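You operate a simulated robot arm through the tools that you are given. There is no shell and no other tool.

You run a simulated two-armed robot. Do the job below in one go: nothing can be reset, and whatever is moved stays where it is left.

JOB
Wipe up the spill on the foot of the bed with the green cloth and put it back.

Only the result counts: the job must be done as asked and must still hold three seconds after the hand-in. Knocking over, shifting, dropping, spilling or breaking anything else fails it. Flat cloth is picked up by pressing the open fingertips on it (5 to 10 N) and closing them slowly along it; thin cloth reads only 2 to 8 mm in the jaws.

ROBOT AND FRAMES
Two 7-joint arms with two-finger grippers on one trunk, on a base that drives. Base frame: it is fixed to the floor where the robot stands at the start and does not move with it; the origin is under the middle of the robot, x ahead of it, y to its left, z up. Lengths are in mm, angles in degrees, forces in N, time in s.
The left shoulder is at the start at [98, 175, 1025], the right one opposite. With the tool pointing down near the work surface each hand reaches from about 100 to 900 mm from the robot's upright axis, wherever it stands, measured 20 degrees to its own side. Payload 2.94 kg a hand.
The tool frame of a hand sits at the grasp point between the pads (the TCP): z along the fingers, y along the line on which they close. The tips reach 30 mm beyond it. The gripper opens to 138 mm. The gripper's body begins 109 mm behind the TCP.
Orientation is that of the tool frame in the base frame, as a unit quaternion [x, y, z, w]. With the fingers straight down and closing along the base's y, the tool's x points along the base's -x, its y along +y and its z along -z.

CONTROLS
- The arms move only by the tool arm_command. It takes "left_deltas", "right_deltas" or both (then of equal length, played together; a hand with none holds still); each is a list of rows, each an object (a shift or turn left out is 0, a gripper value left out holds the last) with "rotation": the turn, a rotation vector about the tool's x, y, z in degrees, a list of three; "translation": the shift along the tool's x, y, z in m, a list of three; "grip": the finger opening in m, from 0 to 0.138. In form: [{"rotation": [rx, ry, rz], "translation": [tx, ty, tz], "grip": grip}, ...]. A call has 1 to 20 rows; each row is the pose to reach, as a shift and turn from the pose commanded when the call began, along the tool's axes at that moment. A row lasts 0.2 s, in which the tool goes at most 50 mm and 8.6 degrees; a call with a longer step from one row to the next is refused whole, and so is a gripper value outside its range. A pose out of reach is approached as far as the arm can. The call stops where the force on the tool passes 40 N (or 10 N more than at its start, if that is more) or the arm is blocked; 0.2 s more then pass. The fingers move at their own pace and stop on an object; they squeeze with about 24 N. The grip force told is the motor's: it shows also when the fingers shut on nothing. Time passes only in rows, and 0.2 s behind the last, so rows that repeat a pose let the fingers close. It gives the time, the measured TCP pose, the force on the tool (base axes), the opening and the grip force at its end, in the units of the frame above (readings bear some noise), with the torque about the TCP (base axes, N m) and any sound that the robot's microphone picked up.
- Cameras (640 x 400 px; columns grow to the right, rows downward): "scene" is now at [209.6, 32.5, 1482.7]; the picture's right is [0.47, -0.88, 0.00], its down [-0.77, -0.41, -0.48] and it looks along [0.43, 0.23, -0.87] (base axes); focal length 263 px, centre (320, 200). "left" rides on the left gripper at [71, -19, -146] in its tool frame; the picture's right is [0.26, 0.97, 0.00], its down [-0.85, 0.23, -0.48] and it looks along [-0.46, 0.12, 0.88] (tool axes); focal length 280 px, centre (320, 200). "right" rides on the right gripper at [71, 19, -146] in its tool frame; the picture's right is [-0.26, 0.97, 0.00], its down [-0.85, -0.23, -0.48] and it looks along [-0.46, -0.12, 0.88] (tool axes); focal length 280 px, centre (320, 200). There is no depth. A picture from a camera that has moved, and an enlarged one, comes with that camera's place and axes in the base frame and with its lens.
- get_image(camera): a new picture of that camera. The clock stands still meanwhile.
- raise_lower(by): slides the trunk up (or, below 0, down) by that many mm; the arms and the scene camera ride with it, the base frame stays. It gives what a move gives, with no picture.
- drive_base(legs): drives the robot by 1 to 6 legs, each [ahead, turn to the left] in mm and degrees, along the robot's own axes; the way and the turn of a leg run together, so that a leg with both is an arc; at most 1500 mm and 180 degrees a leg. The arms and the cameras ride along, it lands a little off, and it stops where it bumps. It gives what a move gives.
- pan_tilt(pan, tilt): turns the head with the scene camera to pan (to the left, within 120 degrees either way) and tilt (down, from -29 to 69), counted from straight ahead of the robot. It gives what a move gives.
- enlarge(camera, box): a new picture of the part [left, top, right, bottom] of that camera's present view, enlarged. The clock stands still meanwhile.
- job_done(): hands the job in; it is judged then, once.

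Nothing tells you exact positions but the pictures and the camera data. Unless the task says otherwise, let go and move clear before handing in.

The tools are called as a command line: name --argument value ..., lists and objects as JSON in quotes. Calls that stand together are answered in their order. arm_command: Moves the arms, as the interface text tells. Its arguments: {"type":"object","properties":{"left_deltas":{"type":"array"},"right_deltas":{"type":"array"}},"required":[]} The other tools are called the same way: raise_lower (by) slides the trunk up or down; drive_base (legs) drives the base; pan_tilt (pan, tilt) turns the head that bears the scene camera; get_image (camera) takes a picture; enlarge (camera, box) takes an enlarged picture of a part of a camera's view; job_done () hands the job in.

At the start:

```text
time: 0.0
left_tool_pos: [418.5, 448.3, 902.3]
left_ee_rot: [-0.001, 1.0, 0.0, -0.001]
left_ft_force: [0.3, 0.2, 0.7]
left_wrist_torque: [-0.03, -0.01, 0.01]
left_opening: 137.9
left_grip_force: 0.1
right_tool_pos: [351.9, 25.8, 893.8]
right_ee_rot: [0.0, 1.0, -0.001, 0.001]
right_ft_force: [0.2, 0.2, 0.4]
right_wrist_torque: [0.01, 0.02, 0.02]
right_opening: 138.1
right_grip_force: 0.0
trunk travel left (down, up): [-200.0, 534.0]
robot x, y, heading: [-1.5, -0.9, 0.0]
head pan, tilt: [28.3, 61.0]
```

scene: 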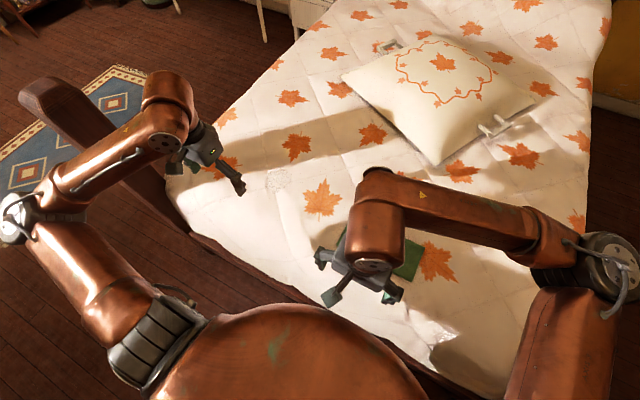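
right: 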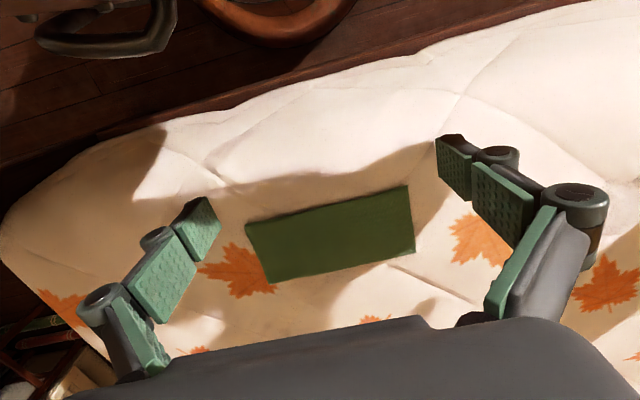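
left: 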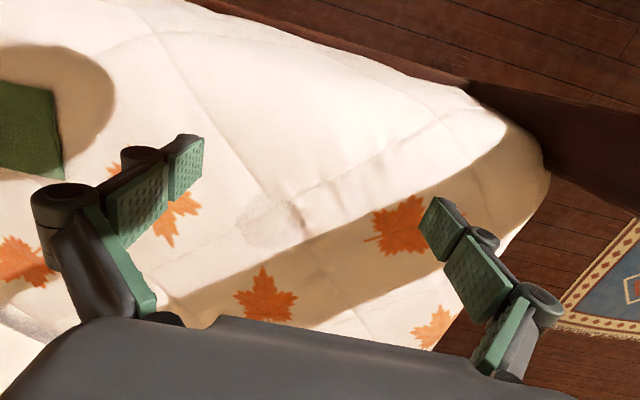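

I see a quilted bed in front of the robot with a green cloth lying under the right hand, and a faint wet patch near the left hand. I will look closer before moving anything.

enlarge --camera "scene" --box '[200, 120, 360, 220]'

enlarge --camera "scene" --box '[300, 200, 540, 350]'

enlarge --camera "left" --box '[160, 120, 400, 270]'

enlarge --camera "right" --box '[180, 130, 500, 330]'

```text
4.00 times, centred on (280, 170) of scene
camera zoom: at [209.6, 32.5, 1482.7], right [0.47, -0.88, 0.0], down [-0.77, -0.41, -0.48], along [0.43, 0.23, -0.87], focal length 1053 px, centre (480, 320)
```

zoom: 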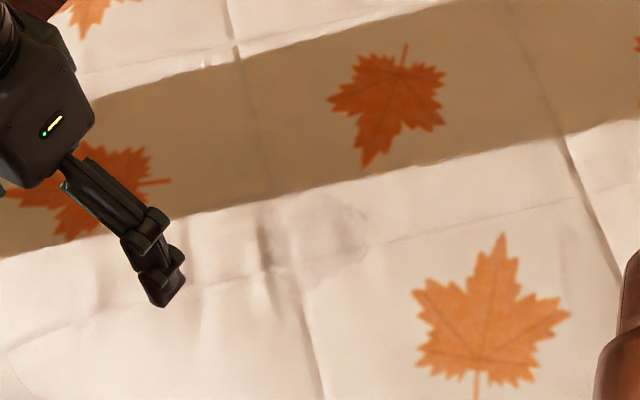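

```text
2.67 times, centred on (420, 275) of scene
camera zoom: at [209.6, 32.5, 1482.7], right [0.47, -0.88, 0.0], down [-0.77, -0.41, -0.48], along [0.43, 0.23, -0.87], focal length 702 px, centre (53, 0)
```

zoom: 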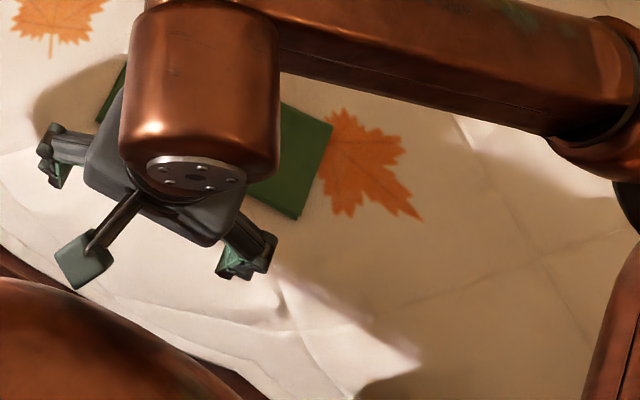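

```text
2.67 times, centred on (280, 195) of left
camera zoom: at [347.6, 429.3, 1047.7], right [-0.26, 0.97, 0.0], down [0.85, 0.23, 0.48], along [0.46, 0.12, -0.88], focal length 748 px, centre (427, 213)
```

zoom: 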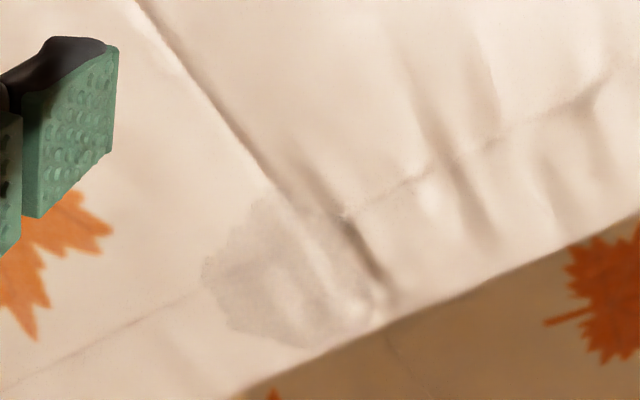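

```text
2.00 times, centred on (340, 230) of right
camera zoom: at [281.1, 46.3, 1039.8], right [0.26, 0.97, 0.0], down [0.85, -0.23, 0.48], along [0.46, -0.12, -0.88], focal length 561 px, centre (280, 140)
```

zoom: 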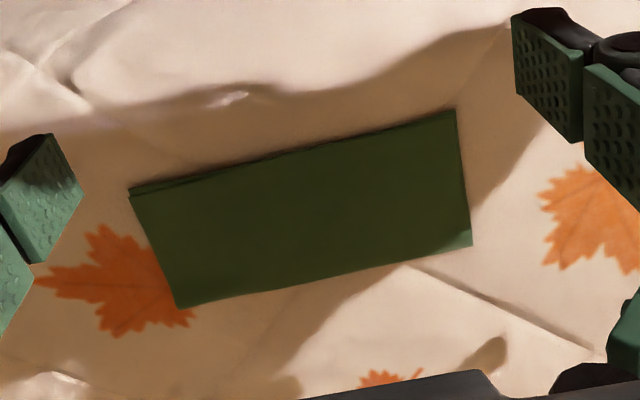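

The cloth looks folded, about 250 x 127 mm, centred near [542, 0] with the bed at about z 670. The damp patch lies near [610, 417]. Before moving I will look at the whole bed to check for other objects or marks.

enlarge --camera "scene" --box '[320, 0, 640, 200]'

enlarge --camera "scene" --box '[380, 280, 540, 380]'

enlarge --camera "right" --box '[0, 200, 240, 350]'

enlarge --camera "left" --box '[0, 60, 320, 260]'

```text
2.00 times, centred on (480, 100) of scene
camera zoom: at [209.6, 32.5, 1482.7], right [0.47, -0.88, 0.0], down [-0.77, -0.41, -0.48], along [0.43, 0.23, -0.87], focal length 526 px, centre (0, 400)
```

zoom: 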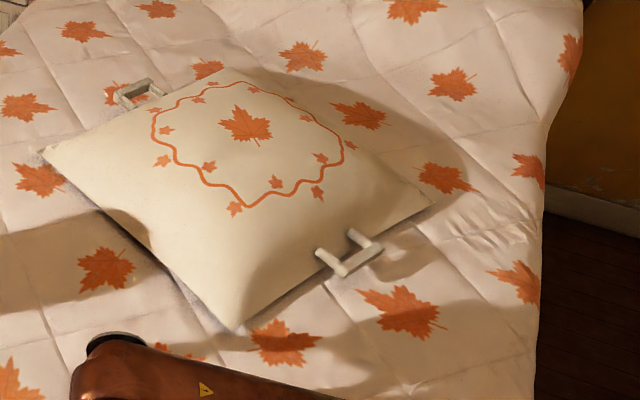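

```text
4.00 times, centred on (460, 330) of scene
camera zoom: at [209.6, 32.5, 1482.7], right [0.47, -0.88, 0.0], down [-0.77, -0.41, -0.48], along [0.43, 0.23, -0.87], focal length 1053 px, centre (-240, -320)
```

zoom: 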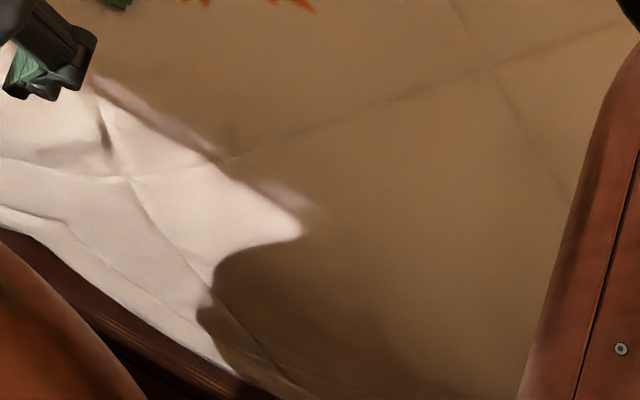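

```text
2.67 times, centred on (120, 275) of right
camera zoom: at [281.1, 46.3, 1039.8], right [0.26, 0.97, 0.0], down [0.85, -0.23, 0.48], along [0.46, -0.12, -0.88], focal length 748 px, centre (853, 0)
```

zoom: 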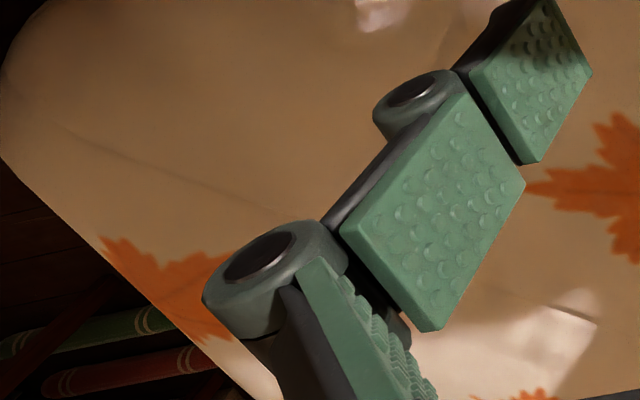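

```text
2.00 times, centred on (160, 160) of left
camera zoom: at [347.6, 429.3, 1047.7], right [-0.26, 0.97, 0.0], down [0.85, 0.23, 0.48], along [0.46, 0.12, -0.88], focal length 561 px, centre (640, 280)
```

zoom: 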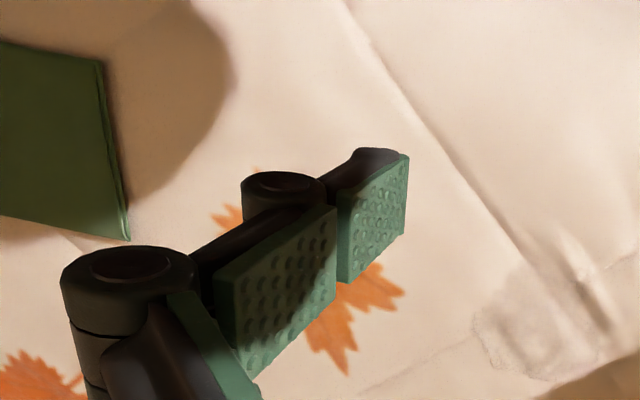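

The bed top holds only the cloth, the faint damp patch and a tray-like cushion further away. I will move the right hand out to the right and up, so that the cloth is clear for the left hand and the cameras.

arm_command --right_deltas '[{"translation": [0, 0, -0.03]}, {"translation": [0, -0.04, -0.05]}, {"translation": [0, -0.08, -0.06]}, {"translation": [0, -0.12, -0.06]}, {"translation": [0, -0.16, -0.06]}, {"translation": [0, -0.2, -0.06]}, {"translation": [0, -0.24, -0.06]}, {"translation": [0, -0.28, -0.06]}, {"translation": [0, -0.32, -0.06]}, {"translation": [0, -0.35, -0.06]}, {"translation": [0, -0.35, -0.06]}]'

```text
time: 2.0
left_tool_pos: [374.5, 441.6, 911.8]
left_ee_rot: [-0.031, 0.999, 0.003, 0.011]
left_ft_force: [0.7, -11.7, 2.0]
left_wrist_torque: [1.42, 0.11, -0.01]
left_opening: 137.9
left_grip_force: 0.0
right_tool_pos: [376.8, -235.0, 966.7]
right_ee_rot: [-0.058, 0.998, 0.0, 0.034]
right_ft_force: [-3.0, -3.2, 4.7]
right_wrist_torque: [0.45, -0.38, 0.05]
right_opening: 138.0
right_grip_force: 0.1
trunk travel left (down, up): [-200.0, 534.0]
robot x, y, heading: [21.9, -2.1, 4.9]
head pan, tilt: [28.3, 61.0]
stopped in row 9 (right hand): the arm was blocked; the commanded pose is now the measured one
```

The right arm was blocked and the base was pushed round by about 5 degrees, so something stood in its way, perhaps at the elbow. I will look before moving again.

get_image --camera "scene"

get_image --camera "right"

get_image --camera "left"

```text
taken
camera scene: at [205.4, 137.5, 1487.7], right [0.55, -0.84, 0.06], down [-0.73, -0.51, -0.47], along [0.42, 0.21, -0.88], focal length 263 px, centre (320, 200)
```

scene: 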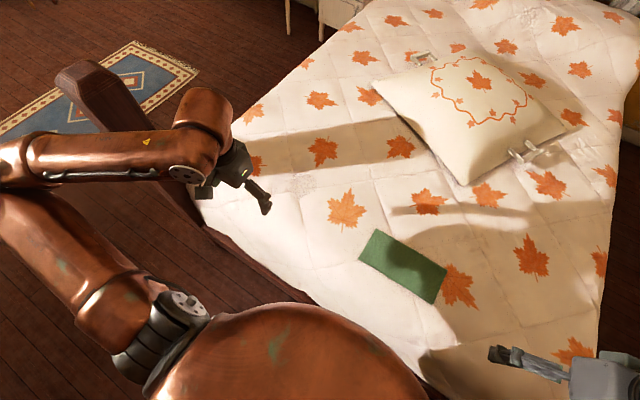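

```text
taken
camera right: at [294.0, -223.4, 1106.1], right [0.15, 0.99, 0.01], down [0.83, -0.13, 0.53], along [0.53, -0.07, -0.85], focal length 280 px, centre (320, 200)
```

right: 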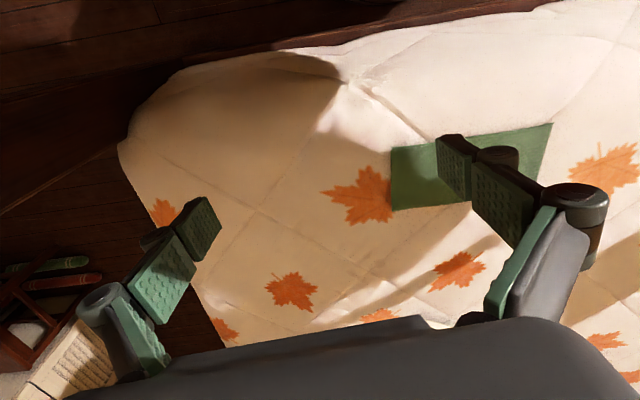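

```text
taken
camera left: at [302.4, 417.2, 1056.3], right [-0.32, 0.95, 0.0], down [0.82, 0.28, 0.49], along [0.47, 0.16, -0.87], focal length 280 px, centre (320, 200)
```

left: 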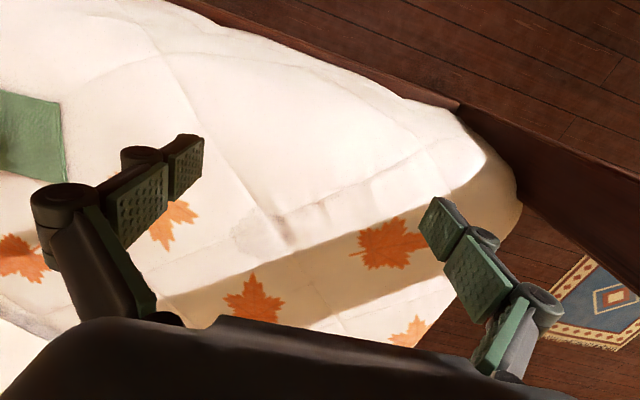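

The head has shifted and leaned about 90 mm to the left, so the right elbow seems to be pressing on something at the right and tipping the robot. I will ease the hand back the way it came.

arm_command --right_deltas '[{"translation": [0, 0.02, 0]}, {"translation": [0, 0.04, 0]}, {"translation": [0, 0.06, 0]}, {"translation": [0, 0.08, 0]}, {"translation": [0, 0.1, 0]}, {"translation": [0, 0.1, 0]}, {"translation": [0, 0.1, 0]}]'

get_image --camera "scene"

```text
time: 2.3
left_tool_pos: [369.1, 388.9, 915.7]
left_ee_rot: [-0.031, 0.999, -0.007, -0.013]
left_ft_force: [2.7, -8.5, 0.5]
left_wrist_torque: [1.18, 0.4, 0.02]
left_opening: 137.8
left_grip_force: 0.1
right_tool_pos: [384.9, -267.2, 935.5]
right_ee_rot: [-0.085, 0.995, 0.047, 0.023]
right_ft_force: [7.1, -8.2, -5.0]
right_wrist_torque: [0.91, 0.75, 0.08]
right_opening: 138.0
right_grip_force: 0.0
trunk travel left (down, up): [-200.0, 534.0]
robot x, y, heading: [14.9, 2.6, 2.8]
head pan, tilt: [28.3, 61.0]
stopped in row 1 (left hand): the arm was blocked; the commanded pose is now the measured one
```

```text
taken
camera scene: at [210.1, 109.2, 1485.5], right [0.52, -0.86, 0.04], down [-0.75, -0.47, -0.47], along [0.42, 0.21, -0.88], focal length 263 px, centre (320, 200)
```

scene: 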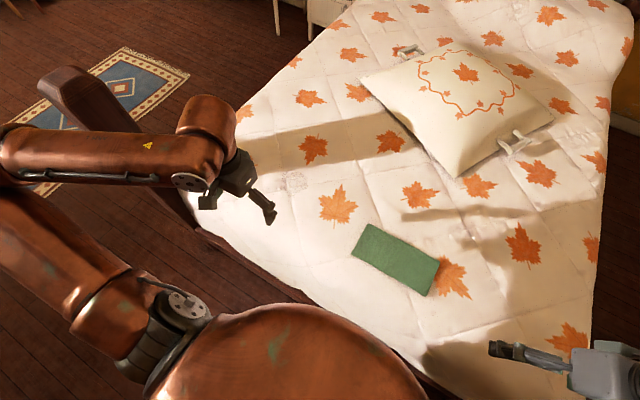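

The robot is rocking back toward upright. I will hold both hands still and let it settle.

arm_command --left_deltas '[{"translation": [0, 0, 0]}, {"translation": [0, 0, 0]}, {"translation": [0, 0, 0]}, {"translation": [0, 0, 0]}, {"translation": [0, 0, 0]}]' --right_deltas '[{"translation": [0, 0, 0]}, {"translation": [0, 0, 0]}, {"translation": [0, 0, 0]}, {"translation": [0, 0, 0]}, {"translation": [0, 0, 0]}]'

get_image --camera "scene"

```text
time: 2.6
left_tool_pos: [371.3, 369.3, 935.1]
left_ee_rot: [-0.045, 0.999, 0.012, 0.007]
left_ft_force: [-1.2, 1.4, 0.0]
left_wrist_torque: [-0.18, -0.15, -0.02]
left_opening: 137.8
left_grip_force: 0.1
right_tool_pos: [390.4, -292.5, 911.5]
right_ee_rot: [-0.074, 0.992, 0.099, 0.031]
right_ft_force: [-0.3, 0.1, 0.0]
right_wrist_torque: [0.0, -0.02, -0.06]
right_opening: 138.0
right_grip_force: 0.1
trunk travel left (down, up): [-200.0, 534.0]
robot x, y, heading: [9.1, -2.1, 2.6]
head pan, tilt: [28.3, 61.0]
stopped in row 1 (left hand): the arm was blocked; the commanded pose is now the measured one
```

```text
taken
camera scene: at [214.4, 85.5, 1483.3], right [0.51, -0.86, 0.03], down [-0.75, -0.46, -0.47], along [0.42, 0.22, -0.88], focal length 263 px, centre (320, 200)
```

scene: 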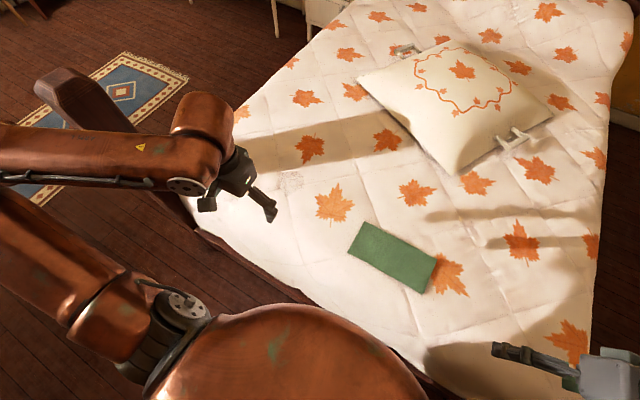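

The lean is shrinking. I will keep holding until the readings are steady.

arm_command --left_deltas '[{"translation": [0, 0, 0]}, {"translation": [0, 0, 0]}, {"translation": [0, 0, 0]}, {"translation": [0, 0, 0]}, {"translation": [0, 0, 0]}]'

get_image --camera "scene"

get_image --camera "right"

```text
time: 3.0
left_tool_pos: [389.1, 318.6, 939.6]
left_ee_rot: [-0.024, 0.999, 0.036, 0.014]
left_ft_force: [3.0, -13.0, 3.9]
left_wrist_torque: [1.37, 0.45, -0.1]
left_opening: 138.2
left_grip_force: 0.1
right_tool_pos: [383.0, -327.6, 903.7]
right_ee_rot: [-0.064, 0.993, 0.096, 0.029]
right_ft_force: [4.2, -1.0, -2.9]
right_wrist_torque: [0.23, 0.35, 0.01]
right_opening: 137.9
right_grip_force: 0.2
trunk travel left (down, up): [-200.0, 534.0]
robot x, y, heading: [9.6, -1.3, 2.4]
head pan, tilt: [28.3, 61.0]
stopped in row 1 (right hand): the arm was blocked; the commanded pose is now the measured one
```

```text
taken
camera scene: at [213.4, 76.0, 1484.1], right [0.51, -0.86, 0.02], down [-0.75, -0.46, -0.48], along [0.42, 0.23, -0.88], focal length 263 px, centre (320, 200)
```

scene: 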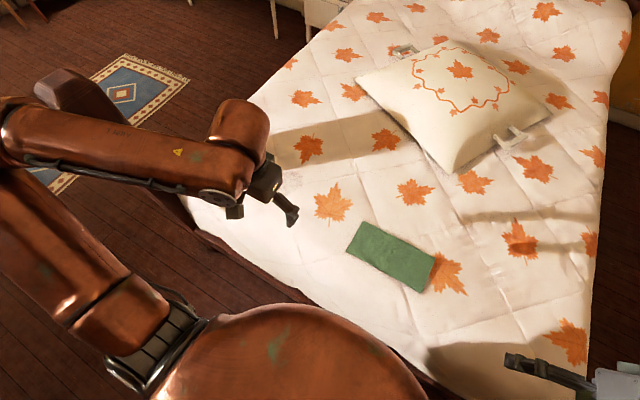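

```text
taken
camera right: at [303.0, -345.1, 1044.8], right [0.13, 0.97, 0.2], down [0.85, -0.21, 0.48], along [0.51, 0.11, -0.85], focal length 280 px, centre (320, 200)
```

right: 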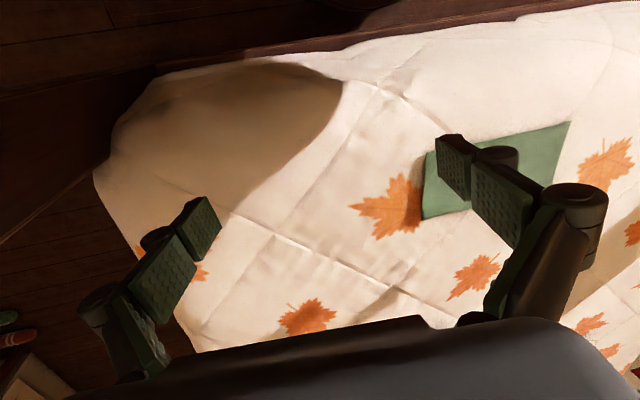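

The lean is still about 1 degree, so something still touches. I will turn the head to the right to see what the right arm meets.

pan_tilt --pan -50 --tilt 50

get_image --camera "scene"

```text
time: 4.5
left_tool_pos: [376.0, 333.1, 945.6]
left_ee_rot: [-0.033, 0.998, 0.039, 0.022]
left_ft_force: [0.2, 0.5, -1.1]
left_wrist_torque: [-0.04, 0.01, 0.03]
left_opening: 138.0
left_grip_force: 0.1
right_tool_pos: [368.3, -321.5, 905.6]
right_ee_rot: [-0.074, 0.993, 0.088, 0.02]
right_ft_force: [1.0, -0.6, 0.1]
right_wrist_torque: [-0.02, -0.01, 0.02]
right_opening: 137.8
right_grip_force: 0.0
trunk travel left (down, up): [-200.0, 534.0]
robot x, y, heading: [13.2, 4.3, 2.1]
head pan, tilt: [-50.0, 50.0]
```

```text
taken
camera scene: at [166.7, -42.1, 1505.2], right [-0.74, -0.67, -0.02], down [-0.49, 0.57, -0.66], along [0.45, -0.48, -0.75], focal length 263 px, centre (320, 200)
```

scene: 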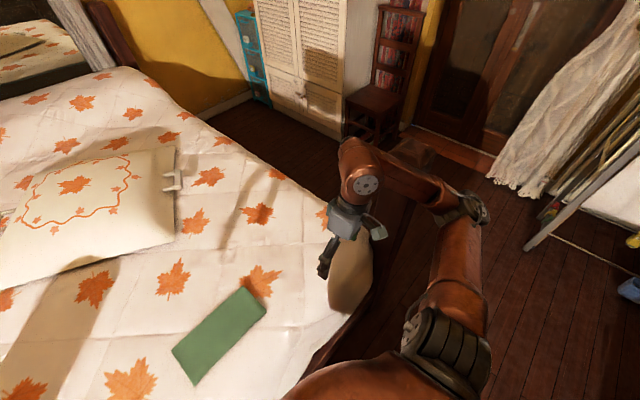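

The right arm seems clear of furniture now and the hand forces are near zero. I will hold for a couple of seconds and check that the base is steady.

arm_command --left_deltas '[{"translation": [0, 0, 0]}, {"translation": [0, 0, 0]}, {"translation": [0, 0, 0]}, {"translation": [0, 0, 0]}, {"translation": [0, 0, 0]}, {"translation": [0, 0, 0]}, {"translation": [0, 0, 0]}, {"translation": [0, 0, 0]}, {"translation": [0, 0, 0]}, {"translation": [0, 0, 0]}]'

get_image --camera "scene"

```text
time: 4.8
left_tool_pos: [394.0, 336.8, 933.4]
left_ee_rot: [-0.031, 0.999, 0.039, 0.01]
left_ft_force: [1.5, -0.3, -0.6]
left_wrist_torque: [0.08, 0.14, 0.0]
left_opening: 137.5
left_grip_force: 0.1
right_tool_pos: [380.0, -320.6, 897.0]
right_ee_rot: [-0.073, 0.994, 0.086, 0.01]
right_ft_force: [-0.1, -0.2, -0.1]
right_wrist_torque: [0.07, 0.02, 0.01]
right_opening: 138.0
right_grip_force: 0.0
trunk travel left (down, up): [-200.0, 534.0]
robot x, y, heading: [4.9, 2.4, 1.0]
head pan, tilt: [-50.0, 50.0]
stopped in row 1 (left hand): the arm was blocked; the commanded pose is now the measured one
```

```text
taken
camera scene: at [161.6, -36.3, 1507.5], right [-0.75, -0.66, -0.02], down [-0.48, 0.57, -0.66], along [0.45, -0.49, -0.75], focal length 263 px, centre (320, 200)
```

scene: 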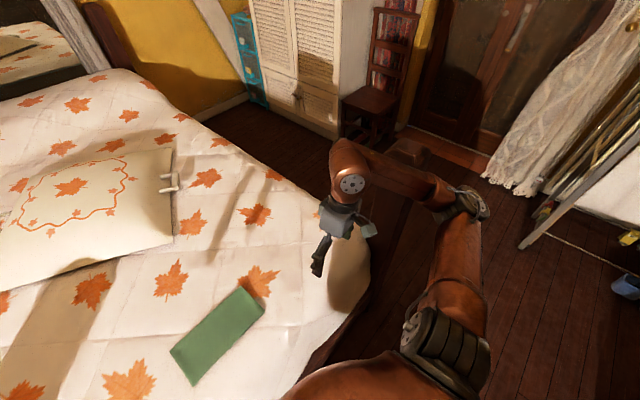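

The left arm now reports being blocked. I will look to the left side for what it touches.

pan_tilt --pan 60 --tilt 50

get_image --camera "scene"

get_image --camera "left"

```text
time: 6.7
left_tool_pos: [395.2, 336.0, 932.8]
left_ee_rot: [-0.032, 0.999, 0.04, 0.012]
left_ft_force: [-1.3, 0.6, -1.0]
left_wrist_torque: [0.02, -0.05, -0.02]
left_opening: 138.3
left_grip_force: 0.1
right_tool_pos: [385.1, -323.0, 896.1]
right_ee_rot: [-0.072, 0.994, 0.086, 0.01]
right_ft_force: [0.9, -0.1, -0.7]
right_wrist_torque: [0.02, 0.01, 0.02]
right_opening: 138.3
right_grip_force: 0.1
trunk travel left (down, up): [-200.0, 534.0]
robot x, y, heading: [5.3, 4.3, 1.4]
head pan, tilt: [60.0, 50.0]
```

```text
taken
camera scene: at [140.9, 94.9, 1507.2], right [0.88, -0.48, 0.04], down [-0.34, -0.68, -0.65], along [0.34, 0.55, -0.76], focal length 263 px, centre (320, 200)
```

scene: 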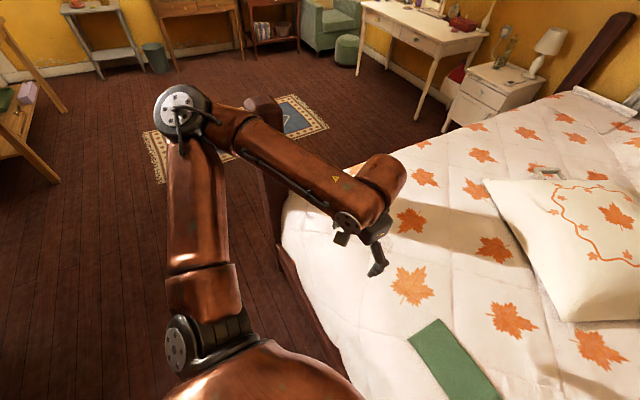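

```text
taken
camera left: at [323.2, 300.7, 1074.8], right [-0.32, 0.94, 0.07], down [0.82, 0.24, 0.52], along [0.47, 0.22, -0.85], focal length 280 px, centre (320, 200)
```

left: 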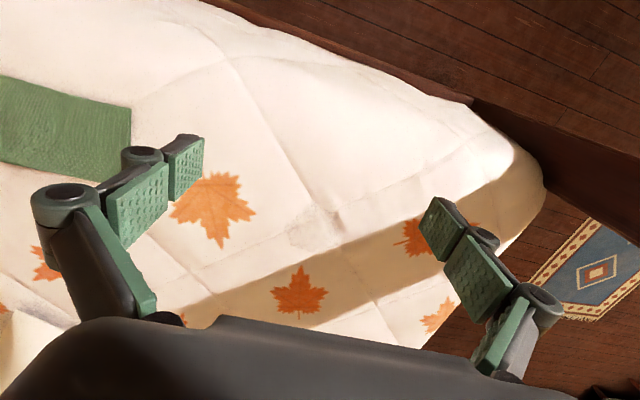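

Both arms look free in the pictures, yet the body still leans back about 2 degrees. I will look straight down in front of the base to see whether it rests against the bed.

pan_tilt --pan 0 --tilt 69

get_image --camera "scene"

pan_tilt --pan -110 --tilt 55

get_image --camera "scene"

```text
time: 8.0
left_tool_pos: [395.5, 335.9, 934.6]
left_ee_rot: [-0.032, 0.999, 0.04, 0.013]
left_ft_force: [0.6, 0.6, 0.2]
left_wrist_torque: [0.02, 0.02, 0.01]
left_opening: 138.0
left_grip_force: 0.1
right_tool_pos: [384.2, -323.5, 895.9]
right_ee_rot: [-0.072, 0.994, 0.086, 0.012]
right_ft_force: [0.9, -0.9, 0.0]
right_wrist_torque: [0.01, -0.04, 0.01]
right_opening: 137.9
right_grip_force: 0.0
trunk travel left (down, up): [-200.0, 534.0]
robot x, y, heading: [6.6, 2.8, 1.1]
head pan, tilt: [0.0, 68.8]
```

```text
taken
camera scene: at [165.0, 29.5, 1486.1], right [0.02, -1.0, 0.02], down [-0.92, -0.03, -0.4], along [0.4, 0.0, -0.92], focal length 263 px, centre (320, 200)
```

scene: 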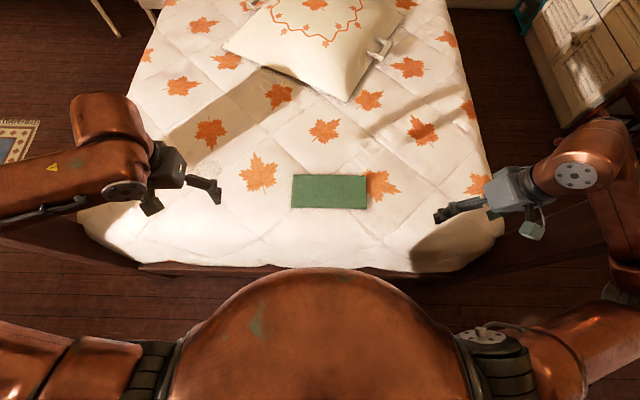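

```text
time: 9.9
left_tool_pos: [393.6, 336.0, 934.2]
left_ee_rot: [-0.032, 0.999, 0.041, 0.012]
left_ft_force: [-0.1, 0.5, 0.2]
left_wrist_torque: [0.02, 0.0, 0.0]
left_opening: 137.7
left_grip_force: 0.0
right_tool_pos: [384.5, -322.7, 896.9]
right_ee_rot: [-0.072, 0.993, 0.088, 0.011]
right_ft_force: [0.0, -0.2, -1.2]
right_wrist_torque: [0.01, 0.03, 0.01]
right_opening: 138.1
right_grip_force: 0.1
trunk travel left (down, up): [-200.0, 534.0]
robot x, y, heading: [10.1, 1.3, 1.2]
head pan, tilt: [-110.0, 55.0]
```

```text
taken
camera scene: at [85.8, -39.9, 1499.6], right [-0.95, 0.32, -0.04], down [0.28, 0.77, -0.57], along [-0.15, -0.55, -0.82], focal length 263 px, centre (320, 200)
```

scene: 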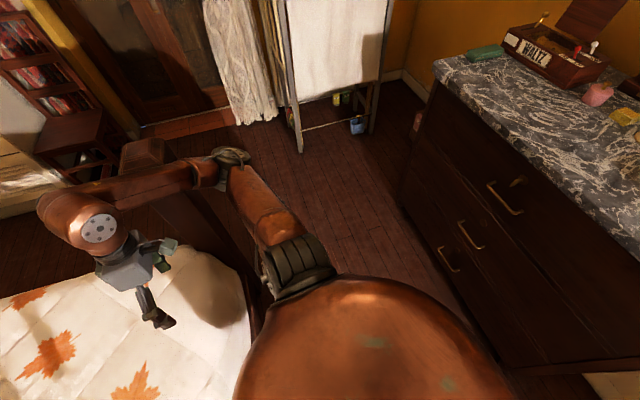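

The right forearm passes right by a brown bed post at the right foot corner. I will zoom in on it, since that is likely what it ran into.

enlarge --camera "scene" --box '[30, 110, 270, 260]'

pan_tilt --pan -75 --tilt 55

enlarge --camera "scene" --box '[160, 100, 480, 300]'

```text
2.67 times, centred on (150, 185) of scene
camera zoom: at [85.8, -39.9, 1499.6], right [-0.95, 0.32, -0.04], down [0.28, 0.77, -0.57], along [-0.15, -0.55, -0.82], focal length 702 px, centre (773, 240)
```

zoom: 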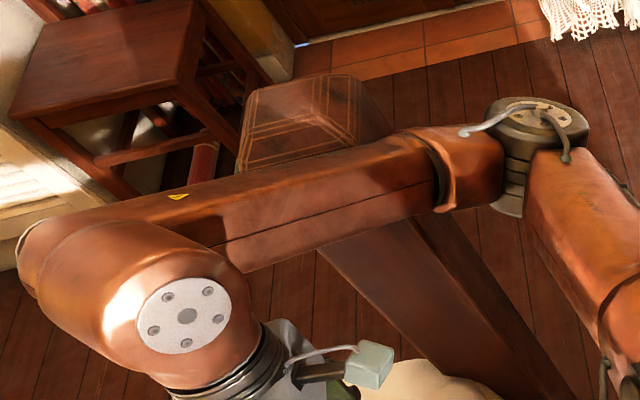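

```text
time: 10.9
left_tool_pos: [394.0, 334.9, 934.1]
left_ee_rot: [-0.031, 0.999, 0.04, 0.013]
left_ft_force: [0.3, -0.3, 0.4]
left_wrist_torque: [0.02, 0.0, -0.02]
left_opening: 137.9
left_grip_force: 0.1
right_tool_pos: [383.8, -322.8, 896.7]
right_ee_rot: [-0.072, 0.994, 0.087, 0.012]
right_ft_force: [0.1, -0.2, 0.1]
right_wrist_torque: [-0.02, -0.01, -0.01]
right_opening: 138.0
right_grip_force: 0.1
trunk travel left (down, up): [-200.0, 534.0]
robot x, y, heading: [9.1, 4.8, 1.0]
head pan, tilt: [-75.0, 55.0]
```

```text
2.00 times, centred on (320, 200) of scene
camera zoom: at [129.1, -40.9, 1501.1], right [-0.96, -0.28, -0.03], down [-0.21, 0.78, -0.59], along [0.19, -0.56, -0.81], focal length 526 px, centre (320, 200)
```

zoom: 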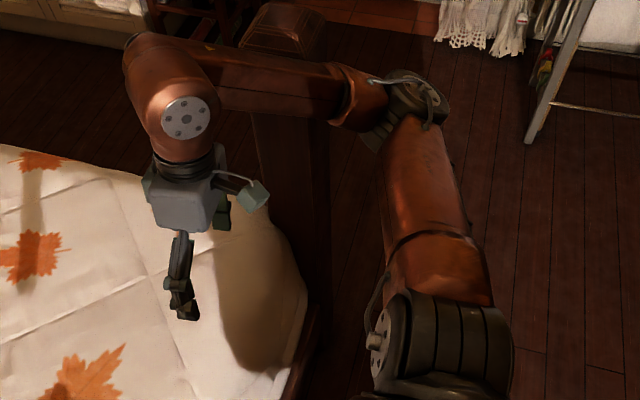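

The forearm probably brushed that post and now looks clear of it. I will test with a short hold on both hands to see whether the arms still report a block.

arm_command --left_deltas '[{"translation": [0, 0, 0]}, {"translation": [0, 0, 0]}, {"translation": [0, 0, 0]}]' --right_deltas '[{"translation": [0, 0, 0]}, {"translation": [0, 0, 0]}, {"translation": [0, 0, 0]}]'

pan_tilt --pan 75 --tilt 60

get_image --camera "scene"

```text
time: 11.7
left_tool_pos: [393.7, 335.3, 933.5]
left_ee_rot: [-0.033, 0.999, 0.041, 0.013]
left_ft_force: [-0.3, 0.2, -0.2]
left_wrist_torque: [-0.02, -0.02, 0.03]
left_opening: 138.1
left_grip_force: 0.0
right_tool_pos: [384.2, -321.3, 897.8]
right_ee_rot: [-0.072, 0.994, 0.087, 0.012]
right_ft_force: [0.0, -0.6, -0.4]
right_wrist_torque: [0.0, 0.0, 0.01]
right_opening: 137.9
right_grip_force: 0.1
trunk travel left (down, up): [-200.0, 534.0]
robot x, y, heading: [10.8, 2.3, 1.2]
head pan, tilt: [-75.0, 55.0]
```

```text
time: 14.0
left_tool_pos: [394.4, 334.8, 933.9]
left_ee_rot: [-0.032, 0.999, 0.042, 0.012]
left_ft_force: [-0.1, -0.3, -0.5]
left_wrist_torque: [-0.01, -0.04, -0.01]
left_opening: 137.9
left_grip_force: 0.1
right_tool_pos: [384.9, -322.4, 897.4]
right_ee_rot: [-0.072, 0.994, 0.088, 0.012]
right_ft_force: [0.7, -0.2, -0.3]
right_wrist_torque: [-0.03, 0.02, -0.01]
right_opening: 138.2
right_grip_force: 0.0
trunk travel left (down, up): [-200.0, 534.0]
robot x, y, heading: [9.2, 2.5, 1.0]
head pan, tilt: [75.0, 60.0]
```

```text
taken
camera scene: at [126.1, 93.2, 1492.8], right [0.97, -0.24, 0.04], down [-0.19, -0.85, -0.5], along [0.15, 0.47, -0.87], focal length 263 px, centre (320, 200)
```

scene: 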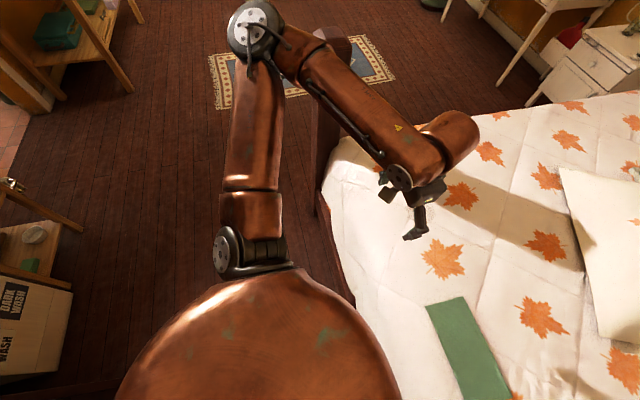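

The robot now holds steady, with no block, only a small lasting backward lean. I will straighten the left hand and move it gently over the cloth, about 210 mm above it, for a close look.

arm_command --left_deltas '[{"rotation": [0.9, 0.3, 0.7]}, {"rotation": [1.9, 0.6, 1.5]}, {"rotation": [2.8, 0.8, 2.2]}, {"rotation": [3.8, 1.1, 3.0]}, {"rotation": [4.7, 1.4, 3.7]}, {"rotation": [4.7, 1.4, 3.7]}, {"rotation": [4.7, 1.4, 3.7]}]'

```text
time: 15.6
left_tool_pos: [395.0, 337.2, 933.2]
left_ee_rot: [0.0, 1.0, -0.001, 0.001]
left_ft_force: [0.7, 1.0, -0.3]
left_wrist_torque: [0.03, 0.04, -0.03]
left_opening: 138.1
left_grip_force: 0.1
right_tool_pos: [383.9, -321.4, 896.7]
right_ee_rot: [-0.072, 0.994, 0.086, 0.011]
right_ft_force: [0.2, -0.2, -0.3]
right_wrist_torque: [0.04, 0.0, 0.0]
right_opening: 137.8
right_grip_force: 0.1
trunk travel left (down, up): [-200.0, 534.0]
robot x, y, heading: [6.5, 6.1, 1.2]
head pan, tilt: [75.0, 60.0]
```

The left hand now points straight down. Next I move it slowly over the near side of the cloth.

arm_command --left_deltas '[{"translation": [-0.001, -0.008, 0.001]}, {"translation": [-0.002, -0.022, 0.002]}, {"translation": [-0.004, -0.042, 0.004]}, {"translation": [-0.006, -0.064, 0.006]}, {"translation": [-0.008, -0.088, 0.008]}, {"translation": [-0.01, -0.112, 0.01]}, {"translation": [-0.012, -0.136, 0.012]}, {"translation": [-0.014, -0.16, 0.014]}, {"translation": [-0.016, -0.184, 0.016]}, {"translation": [-0.018, -0.208, 0.018]}, {"translation": [-0.02, -0.232, 0.02]}, {"translation": [-0.022, -0.256, 0.022]}, {"translation": [-0.024, -0.28, 0.024]}, {"translation": [-0.026, -0.304, 0.026]}, {"translation": [-0.028, -0.326, 0.028]}, {"translation": [-0.03, -0.344, 0.03]}, {"translation": [-0.031, -0.356, 0.032]}, {"translation": [-0.031, -0.363, 0.033]}, {"translation": [-0.031, -0.365, 0.033]}, {"translation": [-0.031, -0.365, 0.033]}]'

get_image --camera "left"

pan_tilt --pan 0 --tilt 60

get_image --camera "scene"

```text
time: 19.8
left_tool_pos: [412.2, 133.1, 920.4]
left_ee_rot: [-0.001, 1.0, -0.002, 0.001]
left_ft_force: [0.6, 0.4, -0.6]
left_wrist_torque: [-0.01, 0.02, -0.01]
left_opening: 137.8
left_grip_force: 0.0
left hand out of reach, approached as far as the arm can: row 10, 11, 12, 13, 14, 15, 16, 17, 18, 19, 20
right_tool_pos: [381.1, -320.7, 895.1]
right_ee_rot: [-0.072, 0.993, 0.089, 0.01]
right_ft_force: [1.2, -0.5, 0.5]
right_wrist_torque: [0.01, 0.0, 0.02]
right_opening: 138.1
right_grip_force: 0.1
trunk travel left (down, up): [-200.0, 534.0]
robot x, y, heading: [10.9, 7.8, 1.1]
head pan, tilt: [75.0, 60.0]
```

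```text
taken
camera left: at [341.3, 115.2, 1066.3], right [-0.26, 0.96, 0.0], down [0.85, 0.23, 0.48], along [0.46, 0.12, -0.88], focal length 280 px, centre (320, 200)
```

left: 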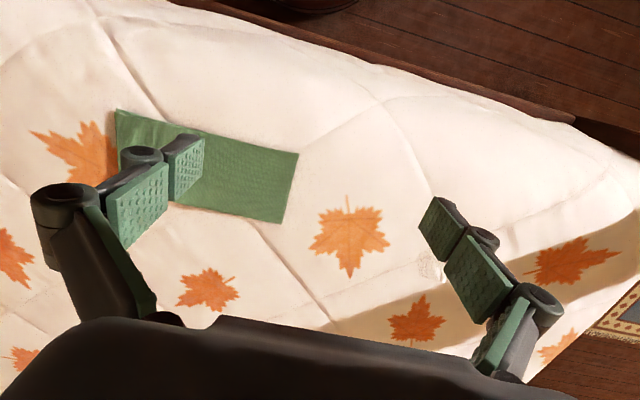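

```text
time: 21.3
left_tool_pos: [412.4, 133.3, 920.8]
left_ee_rot: [-0.001, 1.0, -0.002, 0.0]
left_ft_force: [0.9, -0.5, -0.1]
left_wrist_torque: [0.0, 0.0, 0.03]
left_opening: 137.8
left_grip_force: 0.0
right_tool_pos: [384.1, -320.6, 895.9]
right_ee_rot: [-0.073, 0.993, 0.088, 0.01]
right_ft_force: [0.4, -0.5, -0.4]
right_wrist_torque: [0.01, 0.04, 0.01]
right_opening: 138.3
right_grip_force: 0.0
trunk travel left (down, up): [-200.0, 534.0]
robot x, y, heading: [10.1, 8.2, 1.2]
head pan, tilt: [0.0, 60.0]
```

```text
taken
camera scene: at [175.7, 27.2, 1495.0], right [0.02, -1.0, 0.01], down [-0.85, -0.02, -0.53], along [0.53, 0.0, -0.85], focal length 263 px, centre (320, 200)
```

scene: 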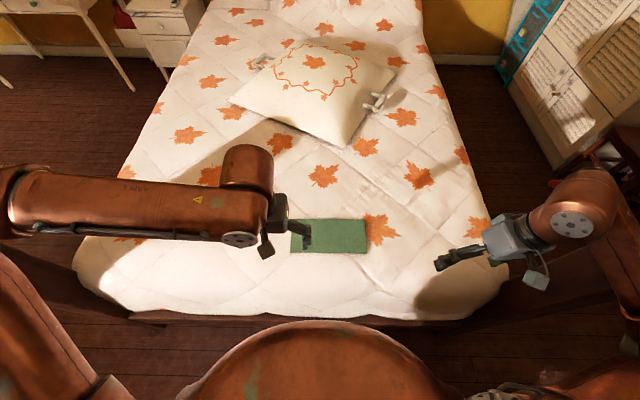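

The left hand stopped at y = 133, because that pose is out of its reach when high and close in. I will check what it takes as its commanded pose with a null move before going forward and lower, where it should reach further.

arm_command --left_deltas '[{"translation": [0, 0, 0]}]'

enlarge --camera "left" --box '[90, 90, 330, 240]'

```text
time: 21.7
left_tool_pos: [412.8, 133.8, 921.2]
left_ee_rot: [-0.001, 1.0, -0.001, 0.0]
left_ft_force: [0.3, 0.3, -0.8]
left_wrist_torque: [0.03, -0.01, 0.01]
left_opening: 137.8
left_grip_force: 0.1
right_tool_pos: [382.6, -320.2, 895.3]
right_ee_rot: [-0.074, 0.993, 0.087, 0.011]
right_ft_force: [0.2, 0.5, -0.6]
right_wrist_torque: [0.0, 0.01, 0.0]
right_opening: 137.7
right_grip_force: 0.0
trunk travel left (down, up): [-200.0, 534.0]
robot x, y, heading: [6.1, 11.9, 1.2]
head pan, tilt: [0.0, 60.0]
```

```text
2.67 times, centred on (210, 165) of left
camera zoom: at [341.1, 115.2, 1066.4], right [-0.26, 0.96, 0.0], down [0.85, 0.23, 0.48], along [0.46, 0.12, -0.88], focal length 748 px, centre (613, 293)
```

zoom: 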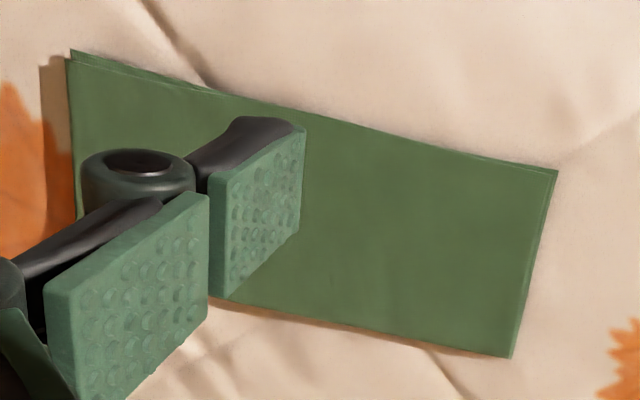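

The cloth is a two-layer fold, with the open edge toward the robot and its left end at y ≈ 120. I will move the left hand forward and down to about 85 mm above it and see how far right it can reach there.

arm_command --left_deltas '[{"translation": [-0.006, -0.001, 0.006]}, {"translation": [-0.018, -0.003, 0.017]}, {"translation": [-0.034, -0.005, 0.032]}, {"translation": [-0.05, -0.008, 0.048]}, {"translation": [-0.066, -0.01, 0.063]}, {"translation": [-0.082, -0.013, 0.079]}, {"translation": [-0.098, -0.016, 0.094]}, {"translation": [-0.112, -0.018, 0.108]}, {"translation": [-0.121, -0.019, 0.116]}, {"translation": [-0.125, -0.02, 0.12]}, {"translation": [-0.125, -0.02, 0.12]}, {"translation": [-0.125, -0.02, 0.12]}]'

arm_command --left_deltas '[{"translation": [0, -0.01, 0]}, {"translation": [0, -0.025, 0]}, {"translation": [0, -0.04, 0]}, {"translation": [0, -0.055, 0]}, {"translation": [0, -0.07, 0]}, {"translation": [0, -0.085, 0]}, {"translation": [0, -0.1, 0]}, {"translation": [0, -0.11, 0]}, {"translation": [0, -0.11, 0]}, {"translation": [0, -0.11, 0]}]'

get_image --camera "left"

get_image --camera "scene"

```text
time: 24.3
left_tool_pos: [493.2, 173.9, 853.8]
left_ee_rot: [-0.001, 1.0, -0.003, 0.001]
left_ft_force: [-0.5, -0.2, 0.0]
left_wrist_torque: [0.01, 0.0, 0.01]
left_opening: 138.2
left_grip_force: 0.0
left hand out of reach, approached as far as the arm can: row 2, 3, 4, 5, 6, 7, 8, 9, 10, 11, 12
right_tool_pos: [381.7, -321.1, 896.9]
right_ee_rot: [-0.074, 0.993, 0.088, 0.011]
right_ft_force: [-0.5, 0.2, -0.3]
right_wrist_torque: [-0.02, -0.01, -0.04]
right_opening: 138.1
right_grip_force: 0.1
trunk travel left (down, up): [-200.0, 534.0]
robot x, y, heading: [8.6, 7.2, 1.0]
head pan, tilt: [0.0, 60.0]
```

```text
time: 26.5
left_tool_pos: [489.3, 171.2, 857.1]
left_ee_rot: [0.0, 1.0, -0.002, 0.001]
left_ft_force: [0.0, 0.8, -0.4]
left_wrist_torque: [-0.01, 0.01, 0.04]
left_opening: 138.0
left_grip_force: 0.0
left hand out of reach, approached as far as the arm can: row 1, 2, 3, 4, 5, 6, 7, 8, 9, 10
right_tool_pos: [383.3, -320.6, 896.5]
right_ee_rot: [-0.072, 0.993, 0.088, 0.012]
right_ft_force: [-0.3, -0.6, -0.4]
right_wrist_torque: [0.04, 0.02, -0.02]
right_opening: 138.1
right_grip_force: 0.0
trunk travel left (down, up): [-200.0, 534.0]
robot x, y, heading: [10.2, 8.7, 0.8]
head pan, tilt: [0.0, 60.0]
```

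```text
taken
camera left: at [418.9, 152.9, 1003.1], right [-0.26, 0.97, 0.0], down [0.85, 0.23, 0.48], along [0.46, 0.12, -0.88], focal length 280 px, centre (320, 200)
```

left: 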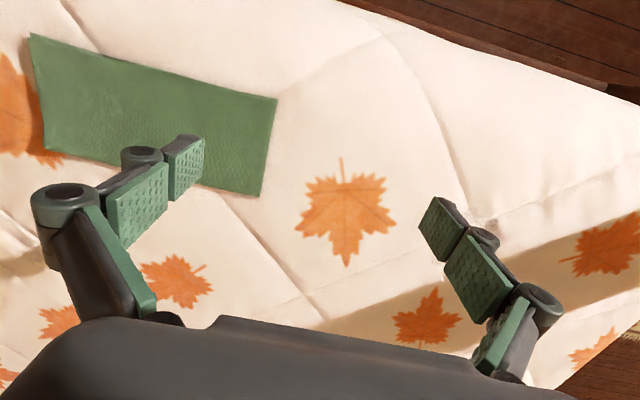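

```text
taken
camera scene: at [178.2, 26.4, 1494.3], right [0.02, -1.0, 0.01], down [-0.85, -0.02, -0.53], along [0.53, 0.0, -0.85], focal length 263 px, centre (320, 200)
```

scene: 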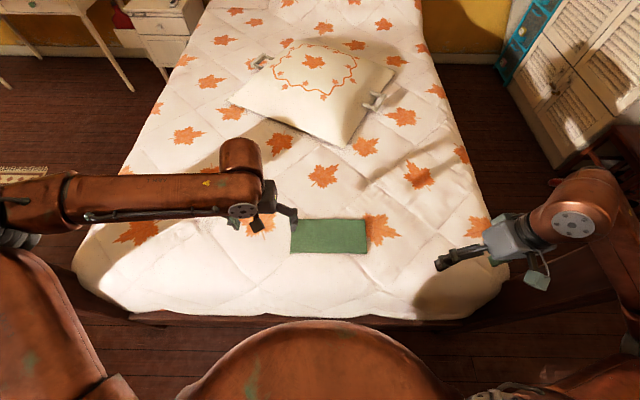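

The left arm is at a joint limit with this wrist angle. I will turn the gripper clockwise (seen from above), which suits the forearm's direction, and try reaching right again.

arm_command --left_deltas '[{"rotation": [0, 0, 5]}, {"rotation": [0, 0, 11]}, {"rotation": [0, 0, 17]}, {"rotation": [0, 0, 23]}, {"rotation": [0, 0, 29]}, {"rotation": [0, 0, 35]}, {"rotation": [0, 0, 41]}, {"rotation": [0, 0, 45]}, {"rotation": [0, 0, 45]}, {"rotation": [0, 0, 45]}]'

```text
time: 28.7
left_tool_pos: [487.6, 169.4, 863.5]
left_ee_rot: [0.382, 0.924, -0.002, 0.001]
left_ft_force: [-0.2, 0.2, -0.2]
left_wrist_torque: [0.0, 0.04, 0.01]
left_opening: 138.2
left_grip_force: 0.0
right_tool_pos: [383.9, -321.8, 896.6]
right_ee_rot: [-0.073, 0.993, 0.088, 0.012]
right_ft_force: [-0.2, -0.1, 0.9]
right_wrist_torque: [0.01, 0.02, -0.03]
right_opening: 138.0
right_grip_force: 0.1
trunk travel left (down, up): [-200.0, 534.0]
robot x, y, heading: [8.8, 11.4, 0.8]
head pan, tilt: [0.0, 60.0]
```

The turn went through. Now I try moving 60 mm to the right from here.

arm_command --left_deltas '[{"translation": [-0.007, -0.007, 0]}, {"translation": [-0.018, -0.018, 0]}, {"translation": [-0.03, -0.03, 0]}, {"translation": [-0.042, -0.042, 0]}, {"translation": [-0.042, -0.042, 0]}, {"translation": [-0.042, -0.042, 0]}]'

```text
time: 30.1
left_tool_pos: [478.5, 164.7, 869.5]
left_ee_rot: [0.383, 0.924, -0.002, 0.0]
left_ft_force: [0.3, -0.2, -0.6]
left_wrist_torque: [0.01, -0.02, 0.0]
left_opening: 138.0
left_grip_force: 0.1
left hand out of reach, approached as far as the arm can: row 1, 2, 3, 4, 5, 6
right_tool_pos: [383.6, -320.7, 897.9]
right_ee_rot: [-0.073, 0.993, 0.088, 0.013]
right_ft_force: [-0.3, -0.4, 0.1]
right_wrist_torque: [0.01, 0.01, -0.01]
right_opening: 137.9
right_grip_force: 0.0
trunk travel left (down, up): [-200.0, 534.0]
robot x, y, heading: [8.5, 11.5, 0.8]
head pan, tilt: [0.0, 60.0]
```

The limit is at about 18 degrees left of the robot's heading, so the cloth is too far to the right for this arm. I will back up slightly from the footboard and then turn the base to the right, which brings both cloth and spill into the left hand's area.

drive_base --legs '[[-30, 0]]'

get_image --camera "scene"

get_image --camera "left"

```text
time: 31.4
left_tool_pos: [482.7, 177.3, 893.7]
left_ee_rot: [0.336, 0.941, -0.014, 0.045]
left_ft_force: [-0.4, 0.1, -0.3]
left_wrist_torque: [0.07, -0.05, 0.01]
left_opening: 138.2
left_grip_force: 0.1
right_tool_pos: [363.0, -328.4, 889.9]
right_ee_rot: [-0.071, 0.993, 0.096, 0.007]
right_ft_force: [0.1, 0.2, 0.7]
right_wrist_torque: [0.04, -0.06, -0.02]
right_opening: 138.1
right_grip_force: 0.1
trunk travel left (down, up): [-200.0, 534.0]
robot x, y, heading: [-16.2, 13.2, 1.8]
head pan, tilt: [0.0, 60.0]
stopped in leg 1: the robot was blocked; the commanded pose is now the measured one
```

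```text
taken
camera scene: at [197.2, 15.3, 1484.4], right [0.03, -1.0, 0.0], down [-0.87, -0.03, -0.5], along [0.5, 0.02, -0.87], focal length 263 px, centre (320, 200)
```

scene: 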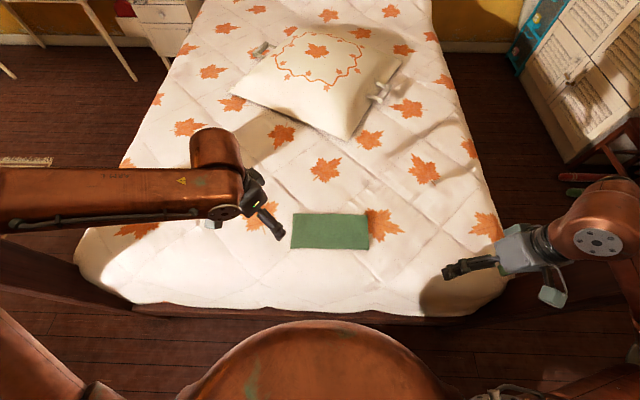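

```text
taken
camera left: at [405.1, 215.0, 1031.8], right [0.41, 0.91, -0.02], down [0.76, -0.33, 0.56], along [0.5, -0.24, -0.83], focal length 280 px, centre (320, 200)
```

left: 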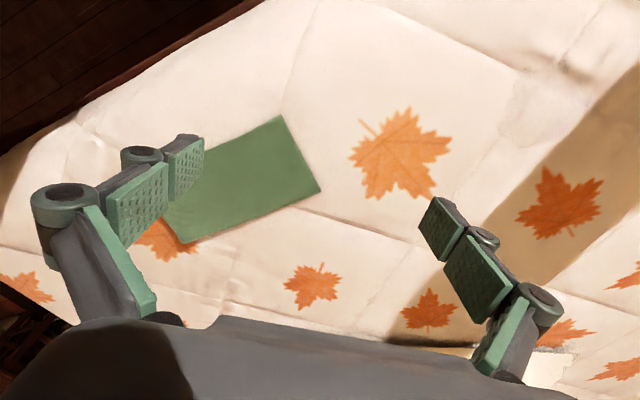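

Backing off levelled the robot again, so its front had been riding on something by the footboard. The cloth still lies in its place. Now I turn right in a first small step and check.

drive_base --legs '[[0, -12]]'

get_image --camera "scene"

```text
time: 32.5
left_tool_pos: [507.7, 71.5, 892.1]
left_ee_rot: [0.431, 0.901, -0.019, 0.043]
left_ft_force: [-0.7, -1.0, 0.9]
left_wrist_torque: [0.06, 0.02, 0.0]
left_opening: 137.9
left_grip_force: 0.0
right_tool_pos: [287.2, -399.4, 889.9]
right_ee_rot: [0.033, 0.995, 0.094, 0.016]
right_ft_force: [0.4, 0.2, 0.0]
right_wrist_torque: [0.1, 0.02, -0.02]
right_opening: 138.1
right_grip_force: 0.1
trunk travel left (down, up): [-200.0, 534.0]
robot x, y, heading: [-19.5, 10.7, -10.1]
head pan, tilt: [0.0, 60.0]
```

```text
taken
camera scene: at [196.0, -27.9, 1483.9], right [-0.17, -0.98, 0.0], down [-0.85, 0.15, -0.5], along [0.49, -0.09, -0.87], focal length 263 px, centre (320, 200)
```

scene: 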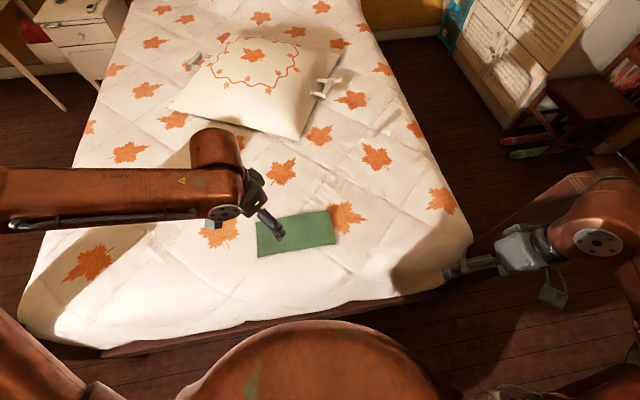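

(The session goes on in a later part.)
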